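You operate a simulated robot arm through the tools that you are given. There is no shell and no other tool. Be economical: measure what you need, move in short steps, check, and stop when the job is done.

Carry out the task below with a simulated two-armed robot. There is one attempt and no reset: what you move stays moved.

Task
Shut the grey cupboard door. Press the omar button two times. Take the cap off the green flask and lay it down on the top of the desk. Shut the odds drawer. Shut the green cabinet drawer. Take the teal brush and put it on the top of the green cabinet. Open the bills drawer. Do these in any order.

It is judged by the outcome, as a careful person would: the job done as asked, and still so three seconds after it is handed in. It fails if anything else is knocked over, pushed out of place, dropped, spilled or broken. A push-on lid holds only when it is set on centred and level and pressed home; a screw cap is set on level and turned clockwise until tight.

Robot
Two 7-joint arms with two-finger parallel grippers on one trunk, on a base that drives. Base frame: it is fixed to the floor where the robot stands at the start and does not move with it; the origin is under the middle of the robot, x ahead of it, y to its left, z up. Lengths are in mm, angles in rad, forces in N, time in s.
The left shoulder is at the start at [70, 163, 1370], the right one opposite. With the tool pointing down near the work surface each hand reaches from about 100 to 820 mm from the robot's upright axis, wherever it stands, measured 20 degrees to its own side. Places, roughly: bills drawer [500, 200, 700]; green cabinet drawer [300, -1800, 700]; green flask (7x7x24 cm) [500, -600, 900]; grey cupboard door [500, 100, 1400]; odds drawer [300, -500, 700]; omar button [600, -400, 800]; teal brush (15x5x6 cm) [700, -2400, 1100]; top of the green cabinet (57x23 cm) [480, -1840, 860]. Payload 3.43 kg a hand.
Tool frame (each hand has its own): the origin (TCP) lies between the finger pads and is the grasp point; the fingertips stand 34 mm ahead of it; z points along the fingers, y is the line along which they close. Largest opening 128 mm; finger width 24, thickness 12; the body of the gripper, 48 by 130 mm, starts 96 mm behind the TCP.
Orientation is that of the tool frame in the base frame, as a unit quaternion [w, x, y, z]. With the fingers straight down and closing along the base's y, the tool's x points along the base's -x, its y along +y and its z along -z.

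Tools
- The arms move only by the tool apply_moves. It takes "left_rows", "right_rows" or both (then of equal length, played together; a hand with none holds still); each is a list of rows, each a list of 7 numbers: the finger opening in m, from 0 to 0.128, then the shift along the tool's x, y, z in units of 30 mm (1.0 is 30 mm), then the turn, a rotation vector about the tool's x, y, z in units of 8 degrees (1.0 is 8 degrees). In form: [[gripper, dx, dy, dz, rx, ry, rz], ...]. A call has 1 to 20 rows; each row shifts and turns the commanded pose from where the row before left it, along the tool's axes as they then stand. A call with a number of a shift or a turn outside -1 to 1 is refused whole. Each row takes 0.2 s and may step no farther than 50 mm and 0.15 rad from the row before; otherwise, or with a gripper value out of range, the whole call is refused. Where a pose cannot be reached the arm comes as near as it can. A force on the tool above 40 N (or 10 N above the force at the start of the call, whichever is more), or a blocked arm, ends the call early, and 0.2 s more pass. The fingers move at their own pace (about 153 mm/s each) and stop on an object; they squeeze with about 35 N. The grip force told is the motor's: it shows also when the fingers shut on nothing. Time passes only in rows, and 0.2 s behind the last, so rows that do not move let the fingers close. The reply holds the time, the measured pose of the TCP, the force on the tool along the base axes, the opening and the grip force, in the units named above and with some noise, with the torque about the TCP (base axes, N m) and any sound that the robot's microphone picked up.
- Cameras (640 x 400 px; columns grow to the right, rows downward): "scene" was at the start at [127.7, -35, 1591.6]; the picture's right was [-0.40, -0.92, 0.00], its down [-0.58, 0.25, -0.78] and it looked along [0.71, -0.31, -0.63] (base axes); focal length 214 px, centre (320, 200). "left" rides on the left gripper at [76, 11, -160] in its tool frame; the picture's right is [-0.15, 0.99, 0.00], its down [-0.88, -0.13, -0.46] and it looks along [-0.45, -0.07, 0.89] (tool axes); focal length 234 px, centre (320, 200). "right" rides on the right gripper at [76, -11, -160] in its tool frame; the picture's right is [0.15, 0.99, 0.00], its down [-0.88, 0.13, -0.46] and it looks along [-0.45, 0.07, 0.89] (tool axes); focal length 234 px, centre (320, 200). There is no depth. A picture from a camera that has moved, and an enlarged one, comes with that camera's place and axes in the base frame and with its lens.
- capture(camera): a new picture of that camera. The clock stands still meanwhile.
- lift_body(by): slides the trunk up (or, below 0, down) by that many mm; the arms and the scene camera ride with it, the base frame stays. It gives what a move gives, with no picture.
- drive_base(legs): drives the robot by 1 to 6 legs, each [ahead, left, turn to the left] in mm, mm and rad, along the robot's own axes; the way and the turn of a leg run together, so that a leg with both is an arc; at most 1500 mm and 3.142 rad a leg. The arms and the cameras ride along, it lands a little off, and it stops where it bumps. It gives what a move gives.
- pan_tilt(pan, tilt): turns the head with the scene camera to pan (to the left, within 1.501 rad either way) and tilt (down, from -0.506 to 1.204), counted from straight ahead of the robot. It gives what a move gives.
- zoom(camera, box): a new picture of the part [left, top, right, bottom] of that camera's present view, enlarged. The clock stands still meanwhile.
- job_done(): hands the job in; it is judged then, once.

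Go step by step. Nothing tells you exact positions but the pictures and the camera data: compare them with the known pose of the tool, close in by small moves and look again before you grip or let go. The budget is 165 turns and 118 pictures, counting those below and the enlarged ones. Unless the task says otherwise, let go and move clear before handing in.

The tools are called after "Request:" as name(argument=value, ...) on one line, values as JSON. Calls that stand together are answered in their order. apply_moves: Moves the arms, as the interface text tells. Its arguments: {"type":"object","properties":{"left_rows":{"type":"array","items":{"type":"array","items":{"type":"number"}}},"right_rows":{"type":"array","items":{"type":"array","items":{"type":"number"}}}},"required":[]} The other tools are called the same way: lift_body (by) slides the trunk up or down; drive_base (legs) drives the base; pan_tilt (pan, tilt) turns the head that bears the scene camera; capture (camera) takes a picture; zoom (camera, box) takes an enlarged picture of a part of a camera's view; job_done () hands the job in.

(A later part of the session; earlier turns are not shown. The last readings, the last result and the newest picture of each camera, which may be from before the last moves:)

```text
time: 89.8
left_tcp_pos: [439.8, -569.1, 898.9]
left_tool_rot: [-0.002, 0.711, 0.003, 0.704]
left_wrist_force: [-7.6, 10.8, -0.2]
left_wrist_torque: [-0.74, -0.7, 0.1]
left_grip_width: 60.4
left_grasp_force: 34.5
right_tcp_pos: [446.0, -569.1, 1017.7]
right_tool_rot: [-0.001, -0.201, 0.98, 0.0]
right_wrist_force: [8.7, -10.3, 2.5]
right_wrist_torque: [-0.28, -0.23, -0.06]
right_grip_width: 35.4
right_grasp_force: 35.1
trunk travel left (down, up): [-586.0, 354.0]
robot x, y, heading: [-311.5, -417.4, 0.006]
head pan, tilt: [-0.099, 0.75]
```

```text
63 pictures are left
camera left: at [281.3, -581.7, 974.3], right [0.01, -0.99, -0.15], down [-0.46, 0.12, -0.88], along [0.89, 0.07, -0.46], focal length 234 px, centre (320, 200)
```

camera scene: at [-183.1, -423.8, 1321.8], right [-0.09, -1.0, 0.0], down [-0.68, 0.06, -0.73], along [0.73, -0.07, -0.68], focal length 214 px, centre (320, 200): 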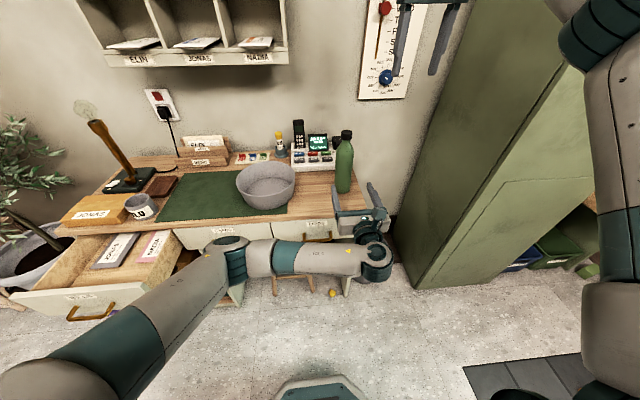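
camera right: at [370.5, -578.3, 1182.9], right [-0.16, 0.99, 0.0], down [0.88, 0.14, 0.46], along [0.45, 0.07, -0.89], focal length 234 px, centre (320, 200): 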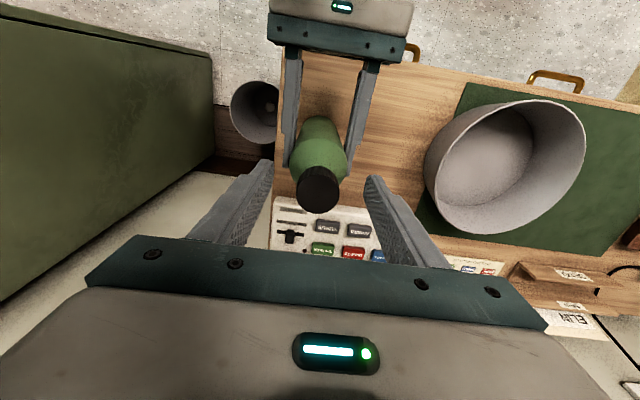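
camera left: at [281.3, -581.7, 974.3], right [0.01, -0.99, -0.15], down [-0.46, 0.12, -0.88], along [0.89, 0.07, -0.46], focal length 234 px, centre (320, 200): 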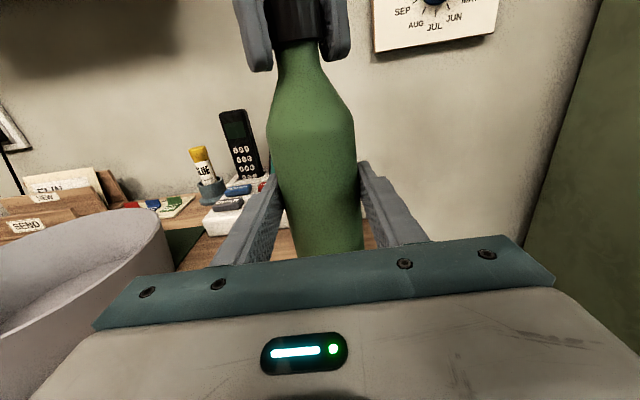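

The cap turns counter-clockwise with little torque. Continue turning.

Request:
apply_moves(right_rows=[[0, 0, 0, 0, 0, 0, -0.9], [0, 0, 0, 0, 0, 0, -0.9], [0, 0, 0, 0, 0, 0, -0.9], [0, 0, 0, 0, 0, 0, -0.9], [0, 0, 0, 0, 0, 0, -0.9], [0, 0, 0, 0, 0, 0, -0.9], [0, 0, 0, 0, 0, 0, -0.9], [0, 0, 0, 0, 0, 0, -0.9], [0, 0, 0, 0, 0, 0, -0.9]])

Request:
zoom(camera="left", box=[220, 0, 420, 120])

```text
time: 91.8
left_tcp_pos: [441.0, -569.4, 898.6]
left_tool_rot: [-0.003, 0.71, 0.004, 0.704]
left_wrist_force: [-3.8, 21.2, -0.3]
left_wrist_torque: [-1.13, -0.41, 0.19]
left_grip_width: 60.6
left_grasp_force: 35.0
right_tcp_pos: [446.5, -568.3, 1017.1]
right_tool_rot: [0.001, -0.261, 0.965, -0.001]
right_wrist_force: [4.8, -18.8, 6.3]
right_wrist_torque: [-0.4, -0.06, -0.11]
right_grip_width: 35.3
right_grasp_force: 35.1
right hand out of reach, approached as far as the arm can: row 2, 3, 4, 5, 6, 7, 8, 9
trunk travel left (down, up): [-586.0, 354.0]
robot x, y, heading: [-315.7, -412.1, 0.003]
head pan, tilt: [-0.099, 0.75]
```

```text
3.20 times, centred on (320, 60) of left
camera zoom: at [281.2, -581.6, 974.5], right [0.01, -0.99, -0.14], down [-0.46, 0.12, -0.88], along [0.89, 0.07, -0.46], focal length 749 px, centre (320, 648)
```

zoom: 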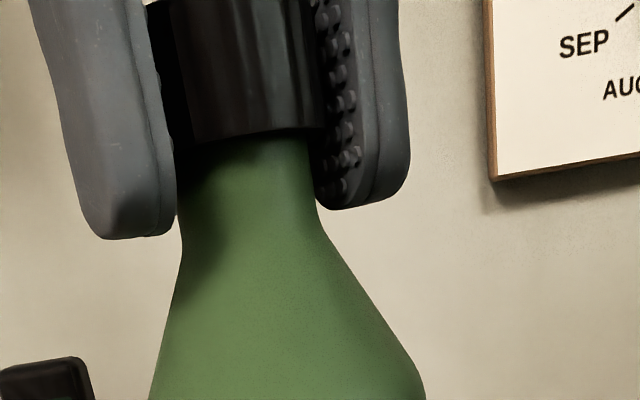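

Wrist limit reached at about 30°. I'll release the cap, wind the hand clockwise, and regrip for a longer turn.

Request:
apply_moves(right_rows=[[0.064, 0, 0, 0, 0, 0, 0], [0.064, 0, 0, 0, 0, 0, 0.9], [0.064, 0, 0, 0, 0, 0, 0.9], [0.064, 0, 0, 0, 0, 0, 0.9], [0.064, 0, 0, 0, 0, 0, 0.9], [0.064, 0, 0, 0, 0, 0, 0.9], [0.064, 0, 0, 0, 0, 0, 0.9], [0.064, 0, 0, 0, 0, 0, 0.9], [0.064, 0, 0, 0, 0, 0, 0.9], [0.064, 0, 0, 0, 0, 0, 0.9], [0.064, 0, 0, 0, 0, 0, 1], [0.064, 0, 0, 0, 0, 0, 1], [0.064, 0, 0, 0, 0, 0, 1], [0.064, 0, 0, 0, 0, 0, 1], [0.064, 0, 0, 0, 0, 0, 1], [0.064, 0, 0, 0, 0, 0, 1]])

Request:
zoom(camera="left", box=[220, 0, 420, 120])

```text
time: 95.2
left_tcp_pos: [439.0, -568.8, 898.8]
left_tool_rot: [-0.003, 0.71, 0.003, 0.704]
left_wrist_force: [0.7, -0.3, 3.7]
left_wrist_torque: [-0.1, -0.09, 0.01]
left_grip_width: 60.4
left_grasp_force: 34.7
right_tcp_pos: [445.8, -569.0, 1016.9]
right_tool_rot: [0.0, 0.66, 0.751, 0.0]
right_wrist_force: [0.4, -0.7, 0.0]
right_wrist_torque: [-0.01, -0.03, -0.02]
right_grip_width: 64.1
right_grasp_force: 0.0
trunk travel left (down, up): [-586.0, 354.0]
robot x, y, heading: [-315.6, -417.3, 0.007]
head pan, tilt: [-0.099, 0.75]
```

```text
3.20 times, centred on (320, 60) of left
camera zoom: at [281.1, -582.6, 974.3], right [0.01, -0.99, -0.15], down [-0.46, 0.13, -0.88], along [0.89, 0.07, -0.46], focal length 749 px, centre (320, 648)
```

zoom: 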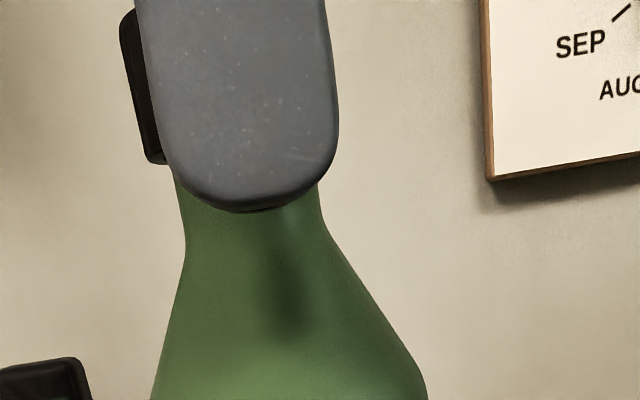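

Request:
apply_moves(right_rows=[[0.064, 0, 0, 0, 0, 0, 1], [0.064, 0, 0, 0, 0, 0, 1], [0.064, 0, 0, 0, 0, 0, 1], [0.064, 0, 0, 0, 0, 0, 1], [0.064, 0, 0, 0, 0, 0, 1], [0.064, 0, 0, 0, 0, 0, 1], [0.064, 0, 0, 0, 0, 0, 1], [0.064, 0, 0, 0, 0, 0, 1], [0.064, 0, 0, 0, 0, 0, 1], [0.064, 0, 0, 0, 0, 0, 1]])

```text
time: 97.5
left_tcp_pos: [440.0, -570.1, 899.6]
left_tool_rot: [-0.003, 0.711, 0.003, 0.703]
left_wrist_force: [1.2, -1.8, 2.8]
left_wrist_torque: [-0.1, -0.05, -0.03]
left_grip_width: 60.5
left_grasp_force: 35.0
right_tcp_pos: [445.8, -568.9, 1017.4]
right_tool_rot: [0.0, 0.989, 0.151, 0.0]
right_wrist_force: [0.2, 0.3, 0.5]
right_wrist_torque: [0.0, -0.03, -0.01]
right_grip_width: 63.9
right_grasp_force: 0.0
trunk travel left (down, up): [-586.0, 354.0]
robot x, y, heading: [-315.3, -417.1, 0.005]
head pan, tilt: [-0.099, 0.75]
```

The wrist is wound to +163°. Grip and turn counter-clockwise about 150°.

Request:
apply_moves(right_rows=[[0, 0, 0, 0, 0, 0, 0], [0, 0, 0, 0, 0, 0, 0], [0, 0, 0, 0, 0, 0, 0], [0, 0, 0, 0, 0, 0, -0.9], [0, 0, 0, 0, 0, 0, -0.9], [0, 0, 0, 0, 0, 0, -0.9], [0, 0, 0, 0, 0, 0, -0.9], [0, 0, 0, 0, 0, 0, -0.9], [0, 0, 0, 0, 0, 0, -0.9], [0, 0, 0, 0, 0, 0, -0.9], [0, 0, 0, 0, 0, 0, -0.9], [0, 0, 0, 0, 0, 0, -0.9], [0, 0, 0, 0, 0, 0, -0.9]])

Request:
zoom(camera="left", box=[220, 0, 420, 120])

```text
time: 100.2
left_tcp_pos: [439.3, -568.3, 899.4]
left_tool_rot: [-0.002, 0.71, 0.004, 0.704]
left_wrist_force: [-16.1, 23.9, 1.6]
left_wrist_torque: [-1.02, -0.87, 0.12]
left_grip_width: 60.4
left_grasp_force: 34.9
right_tcp_pos: [446.0, -567.8, 1017.2]
right_tool_rot: [0.002, 0.709, 0.705, 0.0]
right_wrist_force: [13.9, -19.8, 4.6]
right_wrist_torque: [-0.79, -0.39, -0.08]
right_grip_width: 32.5
right_grasp_force: 35.5
trunk travel left (down, up): [-586.0, 354.0]
robot x, y, heading: [-314.9, -408.8, 0.004]
head pan, tilt: [-0.099, 0.75]
```

```text
3.20 times, centred on (320, 60) of left
camera zoom: at [280.9, -581.4, 974.6], right [0.01, -0.99, -0.14], down [-0.46, 0.12, -0.88], along [0.89, 0.07, -0.46], focal length 749 px, centre (320, 648)
```

zoom: 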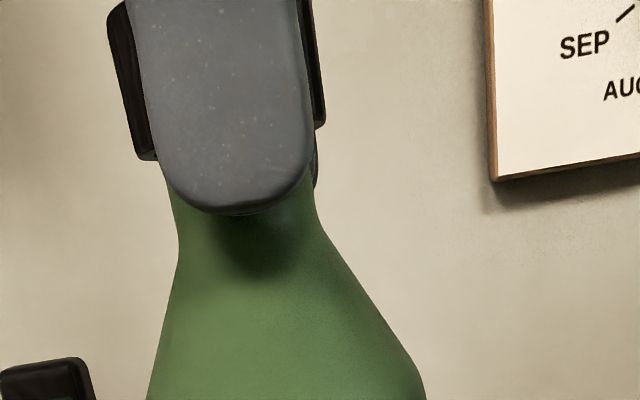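

I've turned about 75° here plus 30° earlier. I'll try a tiny lift to feel whether the cap is free.

Request:
apply_moves(right_rows=[[0, 0, 0, -0.06, 0, 0, 0], [0, 0, 0, -0.06, 0, 0, 0]])

```text
time: 100.8
left_tcp_pos: [439.7, -569.9, 898.8]
left_tool_rot: [-0.002, 0.709, 0.003, 0.705]
left_wrist_force: [-9.6, 20.7, 5.1]
left_wrist_torque: [-1.21, -0.66, 0.1]
left_grip_width: 60.3
left_grasp_force: 35.0
right_tcp_pos: [445.9, -569.6, 1019.3]
right_tool_rot: [0.0, 0.71, 0.704, -0.001]
right_wrist_force: [9.6, -18.4, -5.6]
right_wrist_torque: [-0.87, -0.39, -0.05]
right_grip_width: 32.1
right_grasp_force: 35.5
trunk travel left (down, up): [-586.0, 354.0]
robot x, y, heading: [-312.8, -414.7, 0.005]
head pan, tilt: [-0.099, 0.75]
```

Not free yet. The side force suggests an off-centre grip, so I'll open and look at the cap.

Request:
apply_moves(right_rows=[[0.064, 0, 0, 0, 0, 0, 0], [0.064, 0, 0, 0, 0, 0, 0]])

Request:
capture(camera="right")

Request:
zoom(camera="left", box=[220, 0, 420, 120])

```text
time: 101.5
left_tcp_pos: [439.8, -570.5, 898.3]
left_tool_rot: [-0.001, 0.71, 0.002, 0.704]
left_wrist_force: [1.0, -2.2, 2.1]
left_wrist_torque: [-0.16, 0.16, 0.0]
left_grip_width: 60.2
left_grasp_force: 35.3
right_tcp_pos: [444.7, -568.2, 1020.7]
right_tool_rot: [-0.001, 0.709, 0.705, 0.0]
right_wrist_force: [-1.0, 0.6, -1.0]
right_wrist_torque: [0.01, 0.01, 0.0]
right_grip_width: 63.8
right_grasp_force: 0.1
trunk travel left (down, up): [-586.0, 354.0]
robot x, y, heading: [-314.1, -416.2, 0.007]
head pan, tilt: [-0.099, 0.75]
```

```text
59 pictures are left
camera right: at [434.6, -489.9, 1181.0], right [0.99, 0.14, 0.0], down [0.12, -0.88, 0.45], along [0.06, -0.45, -0.89], focal length 234 px, centre (320, 200)
```

right: 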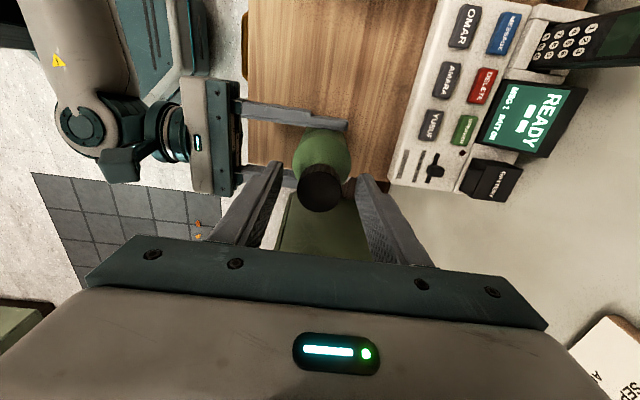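

```text
3.20 times, centred on (320, 60) of left
camera zoom: at [280.7, -583.2, 974.4], right [0.0, -0.99, -0.15], down [-0.46, 0.13, -0.88], along [0.89, 0.07, -0.46], focal length 749 px, centre (320, 648)
```

zoom: 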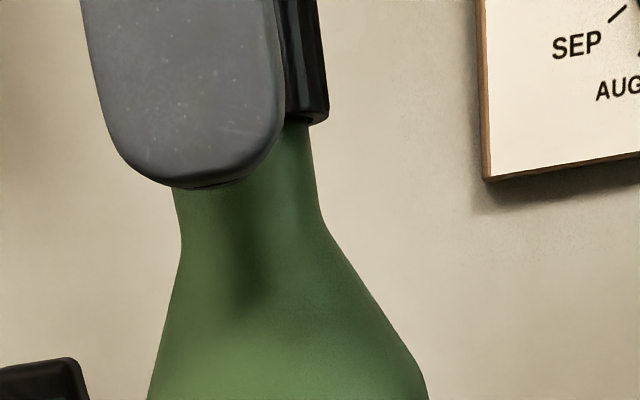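

The cap seems to have risen a couple of mm, so it is unscrewing. I'll rewind and turn a longer stroke.

Request:
apply_moves(right_rows=[[0.064, 0.07, 0, 0, 0, 0, 1], [0.064, 0, 0, 0, 0, 0, 1], [0.064, 0, 0, 0, 0, 0, 1], [0.064, 0, 0, 0, 0, 0, 1], [0.064, 0, 0, 0, 0, 0, 1], [0.064, 0, 0, 0, 0, 0, 1], [0.064, 0, 0, 0, 0, 0, 1], [0.064, 0, 0, 0, 0, 0, 1], [0.064, 0, 0, 0, 0, 0, 1], [0.064, 0, 0, 0, 0, 0, 1], [0.064, 0, 0, 0, 0, 0, 1], [0.064, 0, 0, 0, 0, 0, 1], [0, 0, 0, 0, 0, 0, 0], [0, 0, 0, 0, 0, 0, 0], [0, 0, 0, 0, 0, 0, 0]])

Request:
apply_moves(right_rows=[[0, 0, 0, 0, 0, 0, -0.9], [0, 0, 0, 0, 0, 0, -0.9], [0, 0, 0, 0, 0, 0, -0.9], [0, 0, 0, 0, 0, 0, -0.9], [0, 0, 0, 0, 0, 0, -0.9], [0, 0, 0, 0, 0, 0, -0.9], [0, 0, 0, 0, 0, 0, -0.9], [0, 0, 0, 0, 0, 0, -0.9], [0, 0, 0, 0, 0, 0, -0.9], [0, 0, 0, 0, 0, 0, -0.9], [0, 0, 0, 0, 0, 0, -0.9], [0, 0, 0, 0, 0, 0, -0.9]])

```text
time: 104.7
left_tcp_pos: [440.2, -568.8, 899.4]
left_tool_rot: [-0.002, 0.71, 0.003, 0.704]
left_wrist_force: [-0.9, 6.8, 2.6]
left_wrist_torque: [-0.75, -0.08, 0.05]
left_grip_width: 60.3
left_grasp_force: 35.3
right_tcp_pos: [446.2, -568.1, 1020.7]
right_tool_rot: [0.0, 0.998, -0.058, 0.0]
right_wrist_force: [0.6, -7.6, 0.1]
right_wrist_torque: [-0.13, -0.01, -0.03]
right_grip_width: 35.2
right_grasp_force: 35.3
trunk travel left (down, up): [-586.0, 354.0]
robot x, y, heading: [-314.5, -410.7, 0.007]
head pan, tilt: [-0.099, 0.75]
```

```text
time: 107.2
left_tcp_pos: [439.2, -569.4, 898.5]
left_tool_rot: [-0.002, 0.71, 0.003, 0.704]
left_wrist_force: [-2.2, 3.8, 0.0]
left_wrist_torque: [0.52, 0.67, 0.03]
left_grip_width: 59.8
left_grasp_force: 35.0
right_tcp_pos: [445.2, -565.4, 1022.3]
right_tool_rot: [0.001, 0.765, 0.644, -0.001]
right_wrist_force: [-1.3, -3.4, 7.1]
right_wrist_torque: [-0.83, -0.06, -0.05]
right_grip_width: 32.2
right_grasp_force: 35.5
trunk travel left (down, up): [-586.0, 354.0]
robot x, y, heading: [-315.3, -417.5, 0.006]
head pan, tilt: [-0.099, 0.75]
```

The cap is pushing the hand upward, so it is unscrewing. I'll keep turning with a slight rise.

Request:
apply_moves(right_rows=[[0, 0, 0, -0.03, 0, 0, -0.9], [0, 0, 0, -0.03, 0, 0, -0.9], [0, 0, 0, -0.03, 0, 0, -0.9], [0, 0, 0, -0.03, 0, 0, -0.9], [0, 0, 0, -0.03, 0, 0, -0.9], [0, 0, 0, -0.03, 0, 0, -0.9], [0, 0, 0, -0.03, 0, 0, -0.9], [0, 0, 0, -0.03, 0, 0, -0.9], [0, 0, 0, -0.03, 0, 0, -0.9], [0, 0, 0, -0.03, 0, 0, -0.9], [0, 0, 0, -0.03, 0, 0, -0.9], [0, 0, 0, -0.03, 0, 0, -0.9]])

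Request:
zoom(camera="left", box=[220, 0, 420, 120])

```text
time: 109.8
left_tcp_pos: [441.0, -567.4, 898.3]
left_tool_rot: [-0.003, 0.711, 0.004, 0.704]
left_wrist_force: [2.7, 3.9, -2.5]
left_wrist_torque: [-0.41, 0.23, 0.03]
left_grip_width: 59.7
left_grasp_force: 35.1
right_tcp_pos: [445.8, -566.9, 1030.4]
right_tool_rot: [0.0, 0.119, 0.993, 0.001]
right_wrist_force: [-1.8, -3.7, -0.9]
right_wrist_torque: [-0.08, 0.05, -0.05]
right_grip_width: 32.5
right_grasp_force: 35.2
trunk travel left (down, up): [-586.0, 354.0]
robot x, y, heading: [-316.9, -413.7, 0.005]
head pan, tilt: [-0.099, 0.75]
```

```text
3.20 times, centred on (320, 60) of left
camera zoom: at [281.9, -582.0, 973.5], right [0.01, -0.99, -0.15], down [-0.47, 0.13, -0.88], along [0.88, 0.07, -0.46], focal length 749 px, centre (320, 648)
```

zoom: 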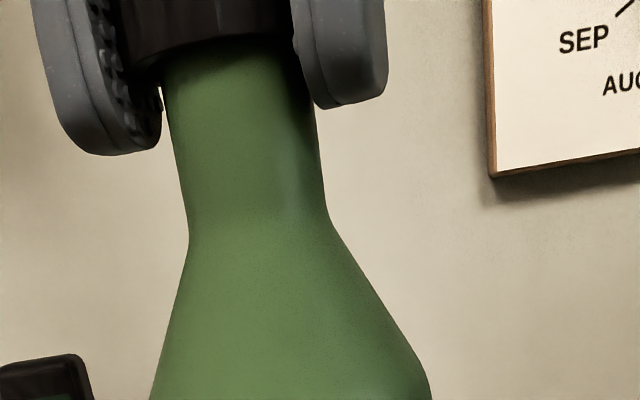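

The cap has risen well and the force is near zero. Lifting it away slowly.

Request:
apply_moves(right_rows=[[0, 0, 0, -0.2, 0, 0, 0], [0, 0, 0, -0.2, 0, 0, 0], [0, 0, 0, -0.4, 0, 0, 0], [0, 0, 0, -0.6, 0, 0, 0]])

Request:
capture(camera="left")

Request:
zoom(camera="scene", box=[270, 80, 430, 230])

```text
time: 110.8
left_tcp_pos: [439.9, -569.3, 898.4]
left_tool_rot: [-0.003, 0.711, 0.003, 0.703]
left_wrist_force: [-1.0, -0.4, -2.9]
left_wrist_torque: [-0.01, 0.06, 0.03]
left_grip_width: 60.1
left_grasp_force: 34.9
right_tcp_pos: [445.2, -568.0, 1074.8]
right_tool_rot: [0.0, 0.119, 0.993, 0.001]
right_wrist_force: [-0.8, 0.2, 0.3]
right_wrist_torque: [0.02, -0.01, 0.02]
right_grip_width: 32.6
right_grasp_force: 35.3
trunk travel left (down, up): [-586.0, 354.0]
robot x, y, heading: [-315.0, -415.3, 0.01]
head pan, tilt: [-0.099, 0.75]
```

```text
56 pictures are left
camera left: at [281.0, -582.4, 974.2], right [0.01, -0.99, -0.15], down [-0.46, 0.13, -0.88], along [0.89, 0.07, -0.46], focal length 234 px, centre (320, 200)
```

left: 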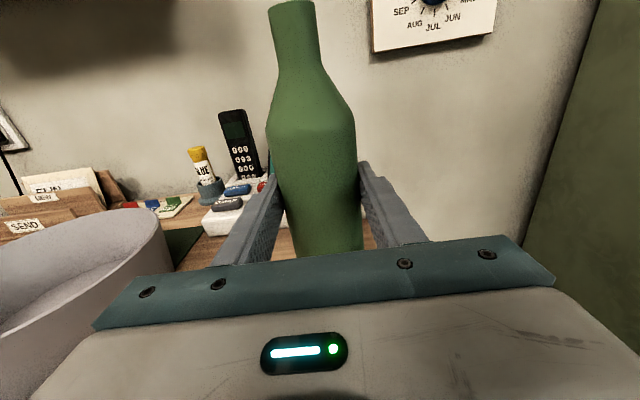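

```text
2.67 times, centred on (350, 155) of scene
camera zoom: at [-183.3, -423.6, 1321.7], right [-0.09, -1.0, 0.0], down [-0.68, 0.06, -0.73], along [0.73, -0.07, -0.68], focal length 572 px, centre (240, 320)
```

zoom: 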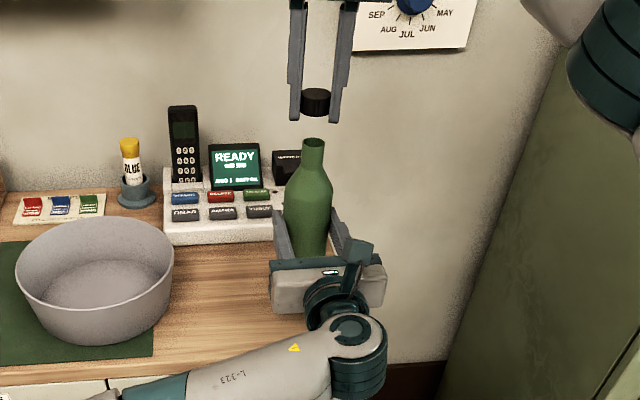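

The cap is off. Now I'll let the left hand release the flask and draw straight back.

Request:
apply_moves(left_rows=[[0.07, 0, 0, 0, 0, 0, 0], [0.1, 0, 0, 0, 0, 0, 0], [0.1, 0, 0, -0.5, 0, 0, 0], [0.1, 0, 0, -1, 0, 0, 0], [0.1, 0, 0, -1, 0, 0, 0], [0.1, 0, 0, -1, 0, 0, 0], [0.1, 0, 0, -1, 0, 0, 0], [0.1, 0, 0, -1, 0, 0, 0], [0.1, 0, 0, -1, 0, 0, 0]])

Request:
capture(camera="scene")

```text
time: 112.8
left_tcp_pos: [244.3, -571.0, 899.6]
left_tool_rot: [-0.003, 0.71, 0.003, 0.704]
left_wrist_force: [-0.2, -0.1, -0.2]
left_wrist_torque: [-0.01, 0.02, 0.01]
left_grip_width: 100.1
left_grasp_force: 0.0
right_tcp_pos: [445.8, -566.9, 1074.6]
right_tool_rot: [-0.001, 0.118, 0.993, 0.001]
right_wrist_force: [0.3, 0.7, 0.3]
right_wrist_torque: [-0.04, 0.01, 0.02]
right_grip_width: 32.6
right_grasp_force: 34.8
trunk travel left (down, up): [-586.0, 354.0]
robot x, y, heading: [-310.7, -413.3, 0.007]
head pan, tilt: [-0.099, 0.75]
```

```text
54 pictures are left
camera scene: at [-183.9, -424.0, 1321.9], right [-0.09, -1.0, 0.0], down [-0.68, 0.06, -0.73], along [0.73, -0.07, -0.68], focal length 214 px, centre (320, 200)
```

scene: 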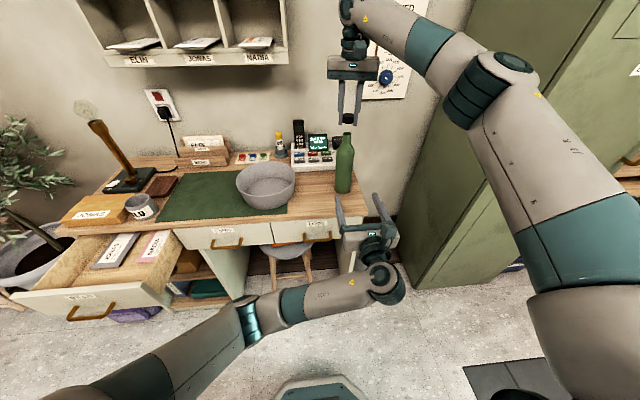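

Flask stands. I'll move the left hand away left and carry the cap above the free desk spot near (385, -475).

Request:
apply_moves(left_rows=[[0.1, 0, -1, 0, 0, 0, 0], [0.1, 0, -1, 0, 0, 0, 0], [0.1, 0, -1, 0, 0, 0, 0], [0.1, 0, -1, 0, 0, 0, 0], [0.1, 0, -1, 0, 0, 0, 0], [0.1, 0, -1, 0, 0, 0, 0], [0.1, 0, -1, 0, 0, 0, 0], [0.1, 0, -1, 0, 0, 0, 0], [0.1, 0, -1, 0, 0, 0, 0], [0.1, 0, -1, 0, 0, 0, 0], [0.1, 0, -1, 0, 0, 0, 0], [0.1, 0, 0, 0, 0, 0, 0], [0.1, 0, 0, 0, 0, 0, 0], [0.1, 0, 0, 0, 0, 0, 0]], right_rows=[[0, 0, 0, -0.4, 0, 0, 0], [0, 0, 0, 0, 0, 0, 0], [0, 0, 0, 0, 0, 0, 0], [0, 0, 0, 0, 0, 0, 0], [0, 0, 0, 0, 0, 0, 0], [0, 0, 0, 0, 0, 0, 0], [0, 0.68, 0.63, 0, 0, 0, 0], [0, 0.68, 0.63, 0, 0, 0, 0], [0, 0.68, 0.63, 0, 0, 0, 0], [0, 0.68, 0.63, 0, 0, 0, 0], [0, 0, 0, 1, 0, 0, 0], [0, 0, 0, 1, 0, 0, 0], [0, 0, 0, 1, 0, 0, 0], [0, 0, 0, 1, 0, 0, 0]])

Request:
capture(camera="scene")

Request:
capture(camera="right")

```text
time: 115.8
left_tcp_pos: [243.7, -240.0, 899.0]
left_tool_rot: [-0.003, 0.71, 0.003, 0.704]
left_wrist_force: [-0.7, 0.4, -0.7]
left_wrist_torque: [-0.03, 0.02, 0.02]
left_grip_width: 100.1
left_grasp_force: 0.0
right_tcp_pos: [384.7, -473.3, 966.2]
right_tool_rot: [0.001, 0.12, 0.993, 0.001]
right_wrist_force: [-0.2, -0.1, 0.0]
right_wrist_torque: [0.03, 0.02, -0.04]
right_grip_width: 32.4
right_grasp_force: 34.8
trunk travel left (down, up): [-586.0, 354.0]
robot x, y, heading: [-318.7, -416.3, 0.009]
head pan, tilt: [-0.099, 0.75]
```

```text
53 pictures are left
camera scene: at [-182.7, -424.1, 1321.7], right [-0.09, -1.0, 0.0], down [-0.68, 0.06, -0.73], along [0.73, -0.07, -0.68], focal length 214 px, centre (320, 200)
```

scene: 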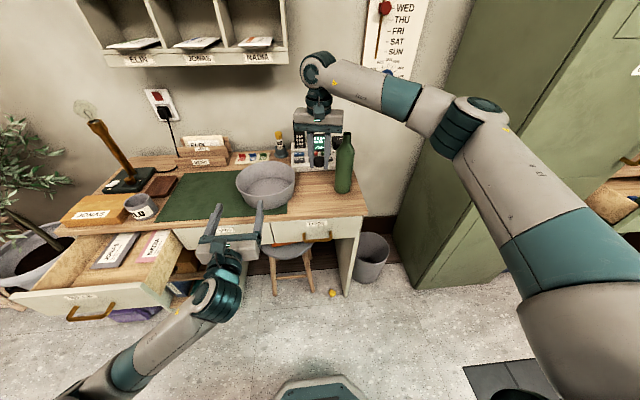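

```text
52 pictures are left
camera right: at [308.5, -464.3, 1125.2], right [0.09, 1.0, 0.0], down [0.89, -0.08, 0.46], along [0.45, -0.04, -0.89], focal length 234 px, centre (320, 200)
```

right: 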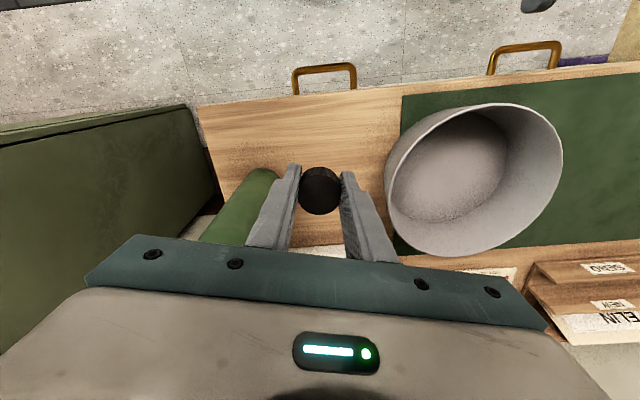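

Clear spot below. Lowering toward the desk, slowly at the end.

Request:
apply_moves(right_rows=[[0, 0, 0, 1, 0, 0, 0], [0, 0, 0, 1, 0, 0, 0], [0, 0, 0, 1, 0, 0, 0], [0, 0, 0, 1, 0, 0, 0], [0, 0, 0, 0.6, 0, 0, 0]])

Request:
zoom(camera="scene", box=[270, 110, 370, 220])

```text
time: 117.0
left_tcp_pos: [241.9, -240.3, 899.0]
left_tool_rot: [-0.002, 0.71, 0.003, 0.704]
left_wrist_force: [-0.2, -0.1, -0.2]
left_wrist_torque: [0.0, 0.0, -0.01]
left_grip_width: 100.1
left_grasp_force: 0.2
right_tcp_pos: [383.8, -474.6, 826.6]
right_tool_rot: [-0.001, 0.12, 0.993, 0.0]
right_wrist_force: [-0.2, 0.3, 0.1]
right_wrist_torque: [0.02, -0.02, 0.03]
right_grip_width: 32.7
right_grasp_force: 34.2
trunk travel left (down, up): [-586.0, 354.0]
robot x, y, heading: [-314.0, -418.0, 0.007]
head pan, tilt: [-0.099, 0.75]
```

```text
3.64 times, centred on (320, 165) of scene
camera zoom: at [-183.0, -423.8, 1321.7], right [-0.09, -1.0, 0.0], down [-0.68, 0.06, -0.73], along [0.73, -0.07, -0.68], focal length 780 px, centre (320, 327)
```

zoom: 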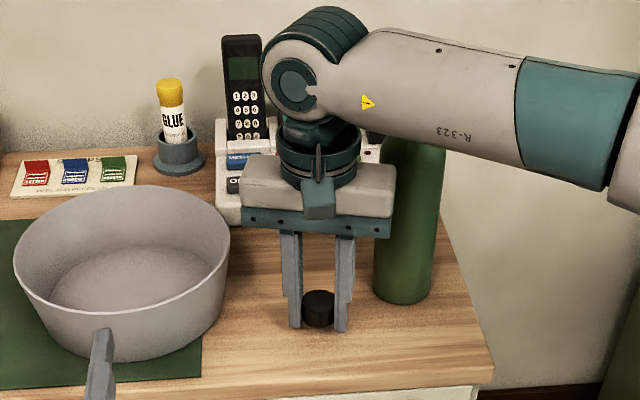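

Forearm stays on my side of the flask. Final slow lowering.

Request:
apply_moves(right_rows=[[0, 0, 0, 0.15, 0, 0, 0], [0, 0, 0, 0.1, 0, 0, 0], [0, 0, 0, 0.07, 0, 0, 0], [0, 0, 0, 0.07, 0, 0, 0], [0, 0, 0, 0.05, 0, 0, 0]])

Request:
zoom(camera="scene", box=[290, 150, 350, 210])

```text
time: 118.2
left_tcp_pos: [242.7, -240.6, 899.6]
left_tool_rot: [-0.002, 0.71, 0.003, 0.704]
left_wrist_force: [-0.7, -0.1, -0.9]
left_wrist_torque: [-0.01, 0.01, 0.03]
left_grip_width: 100.0
left_grasp_force: 0.1
right_tcp_pos: [384.5, -474.3, 813.8]
right_tool_rot: [-0.001, 0.119, 0.993, 0.0]
right_wrist_force: [1.5, 0.3, -0.5]
right_wrist_torque: [0.01, 0.02, -0.01]
right_grip_width: 32.6
right_grasp_force: 35.5
trunk travel left (down, up): [-586.0, 354.0]
robot x, y, heading: [-316.3, -416.8, 0.006]
head pan, tilt: [-0.099, 0.75]
```

```text
6.67 times, centred on (320, 180) of scene
camera zoom: at [-183.2, -423.7, 1321.7], right [-0.09, -1.0, 0.0], down [-0.68, 0.06, -0.73], along [0.73, -0.07, -0.68], focal length 1430 px, centre (320, 333)
```

zoom: 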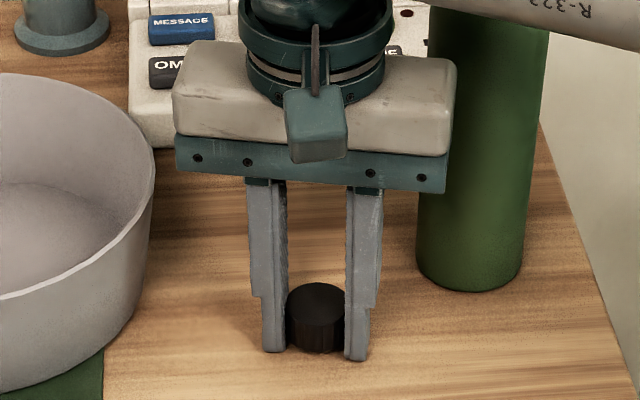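

Request:
apply_moves(right_rows=[[0, 0, 0, 0.05, 0, 0, 0], [0, 0, 0, 0.05, 0, 0, 0], [0, 0, 0, 0.05, 0, 0, 0]])

```text
time: 119.0
left_tcp_pos: [241.3, -240.8, 901.9]
left_tool_rot: [-0.002, 0.71, 0.003, 0.705]
left_wrist_force: [-0.2, -0.8, 0.3]
left_wrist_torque: [-0.04, 0.02, 0.03]
left_grip_width: 100.2
left_grasp_force: 0.0
right_tcp_pos: [384.4, -472.9, 813.5]
right_tool_rot: [0.003, 0.12, 0.993, 0.002]
right_wrist_force: [4.5, -3.4, 26.7]
right_wrist_torque: [-0.55, 0.29, 0.34]
right_grip_width: 32.4
right_grasp_force: 35.2
trunk travel left (down, up): [-586.0, 354.0]
robot x, y, heading: [-315.5, -415.8, 0.008]
head pan, tilt: [-0.099, 0.75]
```

Contact with the desk. Ease off slightly, open, and rise.

Request:
apply_moves(right_rows=[[0, 0, 0, -0.1, 0, 0, 0], [0.045, 0, 0, 0, 0, 0, 0], [0.07, 0, 0, 0, 0, 0, 0], [0.07, 0, 0, 0, 0, 0, 0], [0.07, 0, 0, -0.5, 0, 0, 0], [0.07, 0, 0, -1, 0, 0, 0], [0.07, 0, 0, -1, 0, 0, 0], [0.07, 0, 0, -1, 0, 0, 0], [0.07, 0, 0, -1, 0, 0, 0], [0.07, 0, 0, -1, 0, 0, 0]])

Request:
capture(camera="right")

Request:
capture(camera="scene")

```text
time: 121.2
left_tcp_pos: [241.3, -240.7, 900.0]
left_tool_rot: [-0.003, 0.711, 0.004, 0.704]
left_wrist_force: [-0.6, 0.0, -0.7]
left_wrist_torque: [0.01, -0.01, 0.02]
left_grip_width: 100.1
left_grasp_force: 0.1
right_tcp_pos: [383.2, -472.1, 979.1]
right_tool_rot: [0.001, 0.118, 0.993, 0.0]
right_wrist_force: [0.4, 0.1, -0.2]
right_wrist_torque: [-0.01, -0.02, -0.01]
right_grip_width: 69.9
right_grasp_force: 0.0
trunk travel left (down, up): [-586.0, 354.0]
robot x, y, heading: [-316.1, -414.9, 0.005]
head pan, tilt: [-0.099, 0.75]
```

```text
49 pictures are left
camera right: at [306.6, -463.7, 1138.1], right [0.09, 1.0, 0.0], down [0.89, -0.08, 0.46], along [0.45, -0.04, -0.89], focal length 234 px, centre (320, 200)
```

right: 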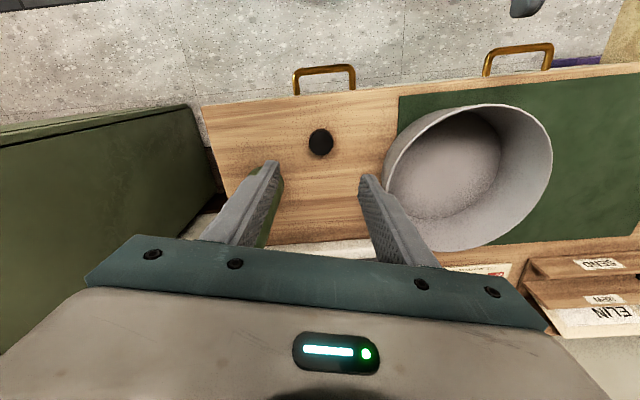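

```text
48 pictures are left
camera scene: at [-184.0, -423.4, 1321.8], right [-0.09, -1.0, 0.0], down [-0.68, 0.06, -0.73], along [0.73, -0.07, -0.68], focal length 214 px, centre (320, 200)
```

scene: 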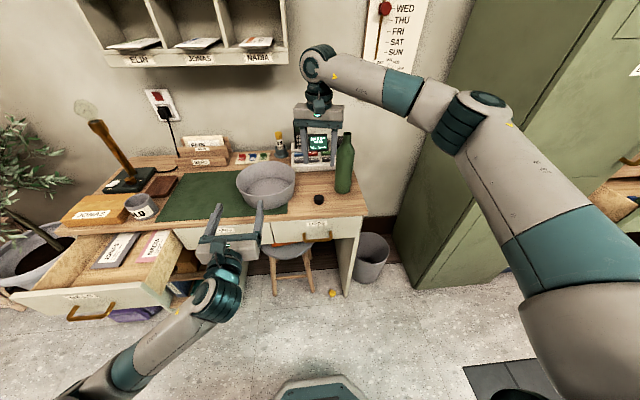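

The cap lies on the desk and the flask stands. Now I'll raise the right hand, back away, and look toward the green cabinet.

Request:
apply_moves(right_rows=[[0.07, 0, 0, -1, 0, 0, 0], [0.07, 0.5, -0.5, -1, 0, 0, 0], [0.07, 0.5, -0.5, -1, 0, 0, 0], [0.07, 0.5, -0.5, -0.5, 0, 0, 0]])

Request:
drive_base(legs=[[-400, 0, 0]])

Request:
pan_tilt(pan=-0.8, tilt=0.5)

Request:
capture(camera="scene")

```text
time: 122.2
left_tcp_pos: [243.1, -241.5, 899.8]
left_tool_rot: [-0.003, 0.71, 0.003, 0.704]
left_wrist_force: [0.6, -0.6, 0.5]
left_wrist_torque: [0.02, -0.01, 0.0]
left_grip_width: 100.1
left_grasp_force: 0.1
right_tcp_pos: [327.5, -506.2, 1083.6]
right_tool_rot: [0.0, 0.118, 0.993, 0.0]
right_wrist_force: [-0.5, 0.3, 0.0]
right_wrist_torque: [0.03, 0.01, 0.01]
right_grip_width: 70.0
right_grasp_force: 0.0
trunk travel left (down, up): [-586.0, 354.0]
robot x, y, heading: [-317.3, -416.1, 0.006]
head pan, tilt: [-0.099, 0.75]
```

```text
time: 124.7
left_tcp_pos: [-154.8, -242.6, 900.1]
left_tool_rot: [-0.002, 0.71, 0.002, 0.705]
left_wrist_force: [-0.1, -0.3, -0.8]
left_wrist_torque: [0.0, -0.02, -0.01]
left_grip_width: 99.9
left_grasp_force: 0.1
right_tcp_pos: [-69.9, -509.9, 1084.0]
right_tool_rot: [0.0, 0.12, 0.993, 0.0]
right_wrist_force: [0.3, -0.1, -0.3]
right_wrist_torque: [-0.05, -0.01, 0.05]
right_grip_width: 70.0
right_grasp_force: 0.1
trunk travel left (down, up): [-586.0, 354.0]
robot x, y, heading: [-712.4, -415.7, 0.004]
head pan, tilt: [-0.099, 0.75]
```

```text
time: 125.8
left_tcp_pos: [-154.2, -243.6, 899.6]
left_tool_rot: [-0.002, 0.71, 0.003, 0.704]
left_wrist_force: [-0.3, -0.8, 0.3]
left_wrist_torque: [0.01, 0.0, 0.02]
left_grip_width: 100.0
left_grasp_force: 0.0
right_tcp_pos: [-68.9, -510.0, 1083.0]
right_tool_rot: [0.0, 0.12, 0.993, 0.0]
right_wrist_force: [-0.1, 0.0, 0.0]
right_wrist_torque: [0.01, 0.01, -0.01]
right_grip_width: 69.8
right_grasp_force: 0.1
trunk travel left (down, up): [-586.0, 354.0]
robot x, y, heading: [-712.4, -419.2, 0.005]
head pan, tilt: [-0.799, 0.499]
```

```text
47 pictures are left
camera scene: at [-600.2, -483.2, 1343.7], right [-0.71, -0.7, 0.0], down [-0.34, 0.34, -0.88], along [0.62, -0.63, -0.48], focal length 214 px, centre (320, 200)
```

scene: 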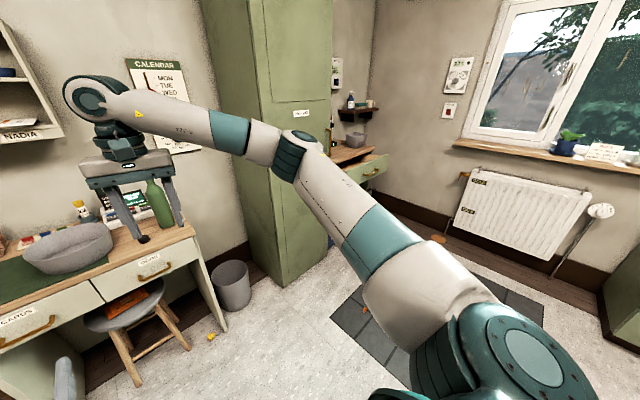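

Request:
drive_base(legs=[[0, -1150, 0]])

Request:
pan_tilt(pan=-0.3, tilt=0.5)

Request:
capture(camera="scene")

```text
time: 131.7
left_tcp_pos: [-150.6, -1391.1, 900.0]
left_tool_rot: [-0.002, 0.71, 0.002, 0.704]
left_wrist_force: [0.0, 0.4, 0.2]
left_wrist_torque: [0.0, -0.01, 0.03]
left_grip_width: 99.9
left_grasp_force: 0.2
right_tcp_pos: [-64.9, -1656.4, 1083.2]
right_tool_rot: [0.0, 0.12, 0.993, 0.0]
right_wrist_force: [0.3, 0.6, 0.7]
right_wrist_torque: [0.01, 0.04, 0.0]
right_grip_width: 70.1
right_grasp_force: 0.1
trunk travel left (down, up): [-586.0, 354.0]
robot x, y, heading: [-708.2, -1561.8, 0.007]
head pan, tilt: [-0.799, 0.499]
```

```text
time: 132.6
left_tcp_pos: [-150.6, -1390.2, 899.4]
left_tool_rot: [-0.001, 0.71, 0.002, 0.704]
left_wrist_force: [0.5, 0.0, 0.7]
left_wrist_torque: [0.01, -0.02, 0.02]
left_grip_width: 100.0
left_grasp_force: 0.0
right_tcp_pos: [-63.9, -1656.4, 1083.3]
right_tool_rot: [0.0, 0.12, 0.993, 0.001]
right_wrist_force: [0.5, -0.3, 0.0]
right_wrist_torque: [-0.01, 0.04, -0.02]
right_grip_width: 70.0
right_grasp_force: 0.1
trunk travel left (down, up): [-586.0, 354.0]
robot x, y, heading: [-706.8, -1563.6, 0.006]
head pan, tilt: [-0.3, 0.499]
```

```text
46 pictures are left
camera scene: at [-572.4, -1590.9, 1343.7], right [-0.29, -0.96, 0.0], down [-0.46, 0.14, -0.88], along [0.84, -0.26, -0.48], focal length 214 px, centre (320, 200)
```

scene: 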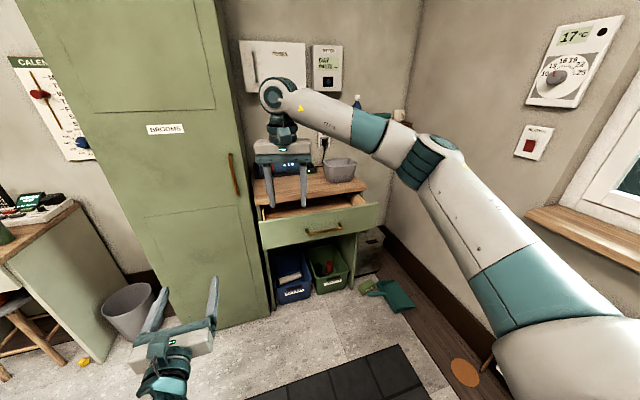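

Request:
zoom(camera="scene", box=[220, 30, 430, 200])

Request:
zoom(camera="scene", box=[240, 170, 430, 330])

```text
2.35 times, centred on (325, 115) of scene
camera zoom: at [-572.4, -1590.9, 1343.7], right [-0.29, -0.96, 0.0], down [-0.46, 0.14, -0.88], along [0.84, -0.26, -0.48], focal length 505 px, centre (308, 400)
```

zoom: 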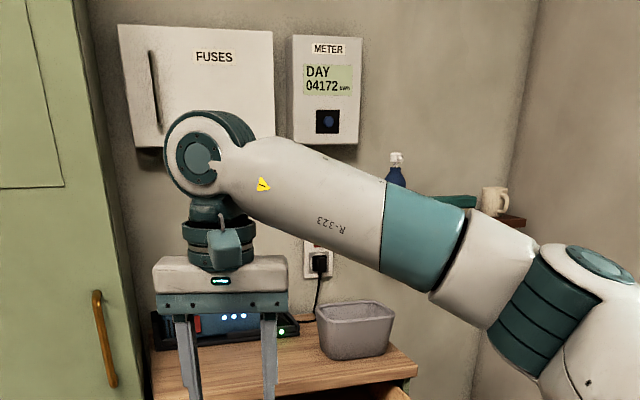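

```text
2.50 times, centred on (335, 250) of scene
camera zoom: at [-572.4, -1590.9, 1343.7], right [-0.29, -0.96, 0.0], down [-0.46, 0.14, -0.88], along [0.84, -0.26, -0.48], focal length 536 px, centre (282, 75)
```

zoom: 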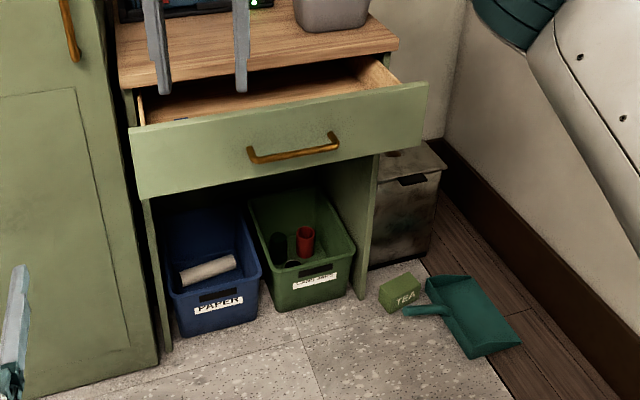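

The green drawer front is at x≈205, y centre≈-1840, z≈690–815; the teal brush sits on the corner shelf. I'll line up the left hand (forward, closed) for the drawer.

Request:
drive_base(legs=[[0, -140, 0]])

Request:
apply_moves(left_rows=[[0, 0, 1, 0, 0, 0, 0], [0, 0, 1, 0, 0, 0, 0], [0, 0, 1, 0, 0, 0, 0], [0, 0, 1, 0, 0, 0, 0], [0, 0, 1, 0, 0, 0, 0], [0, 0, 1, 0, 0, 0, 0], [0, 0, 1, 0, 0, 0, 0], [0, 0, 1, 0, 0, 0, 0], [0, 0, 1, 0, 0, 0, 0], [0, 0, 1, 0, 0, 0, 0], [0, -1, 0, 0, 0, 0, 0], [0, -1, 0, 0, 0, 0, 0], [0, -1, 0, 0, 0, 0, 0], [0, -0.75, 0, 0, 0, 0, 0]])

Request:
capture(camera="left")

Request:
capture(camera="scene")

```text
time: 133.9
left_tcp_pos: [-149.4, -1530.2, 899.5]
left_tool_rot: [-0.002, 0.71, 0.002, 0.704]
left_wrist_force: [0.2, -0.3, -0.7]
left_wrist_torque: [0.01, -0.01, -0.01]
left_grip_width: 100.0
left_grasp_force: 0.0
right_tcp_pos: [-63.9, -1795.6, 1082.0]
right_tool_rot: [0.0, 0.12, 0.993, 0.0]
right_wrist_force: [0.5, -0.4, 0.0]
right_wrist_torque: [0.03, 0.0, 0.05]
right_grip_width: 70.0
right_grasp_force: 0.1
trunk travel left (down, up): [-586.0, 354.0]
robot x, y, heading: [-711.0, -1704.9, 0.006]
head pan, tilt: [-0.3, 0.499]
```

```text
time: 136.9
left_tcp_pos: [-151.0, -1829.4, 786.7]
left_tool_rot: [-0.001, 0.71, 0.001, 0.704]
left_wrist_force: [0.4, -1.2, -0.1]
left_wrist_torque: [0.0, -0.02, -0.01]
left_grip_width: 0.1
left_grasp_force: 32.9
right_tcp_pos: [-65.4, -1795.4, 1083.8]
right_tool_rot: [0.0, 0.121, 0.993, 0.0]
right_wrist_force: [0.3, 0.1, 0.1]
right_wrist_torque: [0.07, -0.02, -0.05]
right_grip_width: 69.9
right_grasp_force: 0.0
trunk travel left (down, up): [-586.0, 354.0]
robot x, y, heading: [-711.1, -1703.8, 0.002]
head pan, tilt: [-0.3, 0.499]
```

```text
43 pictures are left
camera left: at [-309.6, -1842.3, 862.3], right [0.0, -0.99, -0.15], down [-0.46, 0.13, -0.88], along [0.89, 0.07, -0.46], focal length 234 px, centre (320, 200)
```

left: 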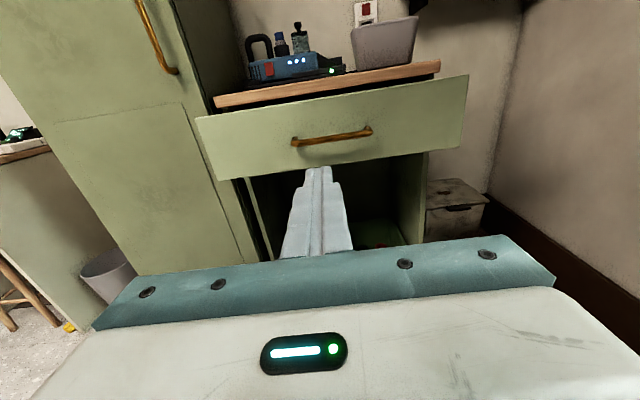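

```text
42 pictures are left
camera scene: at [-572.0, -1730.8, 1343.7], right [-0.29, -0.96, 0.0], down [-0.46, 0.14, -0.88], along [0.84, -0.26, -0.48], focal length 214 px, centre (320, 200)
```

scene: 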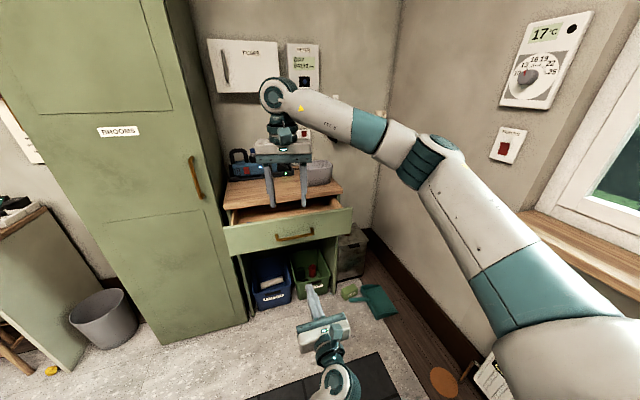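

Request:
apply_moves(left_rows=[[0, 0.35, 0.6, 0, 0, 0, 0]])

Request:
drive_base(legs=[[220, 0, 0]])

Request:
capture(camera="left")

```text
time: 137.5
left_tcp_pos: [-147.2, -1826.9, 777.1]
left_tool_rot: [-0.023, 0.711, -0.011, 0.703]
left_wrist_force: [0.4, -0.2, -0.1]
left_wrist_torque: [-0.02, 0.0, 0.0]
left_grip_width: 0.0
left_grasp_force: 33.1
right_tcp_pos: [-63.4, -1796.2, 1081.8]
right_tool_rot: [0.001, 0.12, 0.993, 0.0]
right_wrist_force: [0.3, -0.4, -0.9]
right_wrist_torque: [0.0, -0.01, 0.02]
right_grip_width: 70.4
right_grasp_force: 0.1
trunk travel left (down, up): [-586.0, 354.0]
robot x, y, heading: [-709.0, -1703.1, 0.005]
head pan, tilt: [-0.3, 0.499]
stopped in row 1 (left hand): the arm was blocked; the commanded pose is now the measured one
```

```text
time: 139.2
left_tcp_pos: [73.5, -1826.4, 776.6]
left_tool_rot: [-0.022, 0.711, -0.012, 0.703]
left_wrist_force: [1.0, 0.2, -0.2]
left_wrist_torque: [0.0, 0.0, 0.02]
left_grip_width: 0.1
left_grasp_force: 33.2
right_tcp_pos: [157.5, -1792.8, 1082.6]
right_tool_rot: [0.0, 0.119, 0.993, 0.0]
right_wrist_force: [0.3, 0.8, 0.3]
right_wrist_torque: [0.0, 0.05, 0.0]
right_grip_width: 70.0
right_grasp_force: 0.0
trunk travel left (down, up): [-586.0, 354.0]
robot x, y, heading: [-487.0, -1699.4, 0.004]
head pan, tilt: [-0.3, 0.499]
```

```text
41 pictures are left
camera left: at [-84.8, -1844.0, 852.6], right [0.01, -0.98, -0.19], down [-0.47, 0.17, -0.87], along [0.88, 0.1, -0.46], focal length 234 px, centre (320, 200)
```

left: 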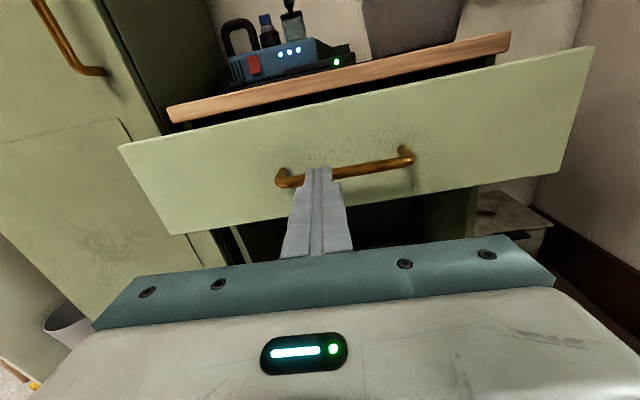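

I'll raise the trunk 18 mm to clear the handle and push with the arm.

Request:
lift_body(by=18)

Request:
apply_moves(left_rows=[[0, 0, 0, 0.8, 0, 0, 0], [0, 0, 0, 0.8, 0, 0, 0], [0, 0, 0, 0.8, 0, 0, 0], [0, 0, 0, 0.8, 0, 0, 0], [0, 0, 0, 0.8, 0, 0, 0], [0, 0, 0, 0.8, 0, 0, 0], [0, 0, 0, 0.8, 0, 0, 0], [0, 0, 0, 0.6, 0, 0, 0]])

Request:
capture(camera="left")

```text
time: 139.8
left_tcp_pos: [73.7, -1826.3, 795.0]
left_tool_rot: [-0.024, 0.711, -0.012, 0.703]
left_wrist_force: [1.3, -0.1, 0.0]
left_wrist_torque: [0.02, -0.04, 0.02]
left_grip_width: 0.1
left_grasp_force: 33.4
right_tcp_pos: [156.8, -1794.4, 1100.9]
right_tool_rot: [-0.001, 0.119, 0.993, -0.001]
right_wrist_force: [-0.2, 1.0, -1.0]
right_wrist_torque: [-0.02, 0.02, 0.0]
right_grip_width: 70.1
right_grasp_force: 0.0
trunk travel left (down, up): [-604.0, 336.0]
robot x, y, heading: [-486.1, -1701.4, 0.004]
head pan, tilt: [-0.3, 0.499]
```

```text
time: 141.7
left_tcp_pos: [263.1, -1811.1, 788.3]
left_tool_rot: [-0.032, 0.71, -0.014, 0.703]
left_wrist_force: [0.1, -0.1, -0.4]
left_wrist_torque: [0.0, -0.02, -0.01]
left_grip_width: 0.0
left_grasp_force: 33.6
right_tcp_pos: [156.5, -1793.9, 1100.8]
right_tool_rot: [0.0, 0.119, 0.993, 0.001]
right_wrist_force: [0.2, 0.2, 0.6]
right_wrist_torque: [0.02, 0.01, -0.01]
right_grip_width: 70.0
right_grasp_force: 0.1
trunk travel left (down, up): [-604.0, 336.0]
robot x, y, heading: [-486.5, -1703.3, 0.004]
head pan, tilt: [-0.3, 0.499]
```

```text
40 pictures are left
camera left: at [105.6, -1831.9, 863.1], right [0.02, -0.98, -0.21], down [-0.47, 0.18, -0.87], along [0.88, 0.12, -0.45], focal length 234 px, centre (320, 200)
```

left: 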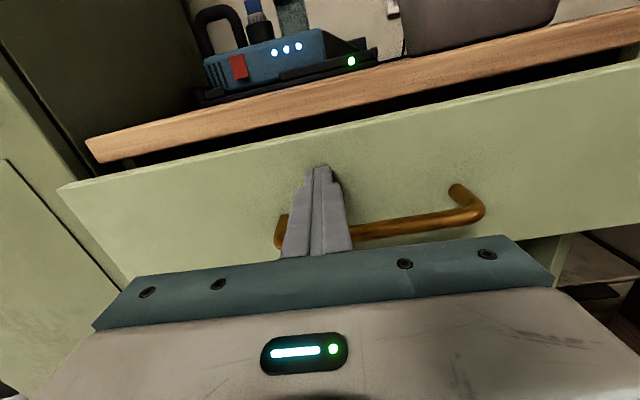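

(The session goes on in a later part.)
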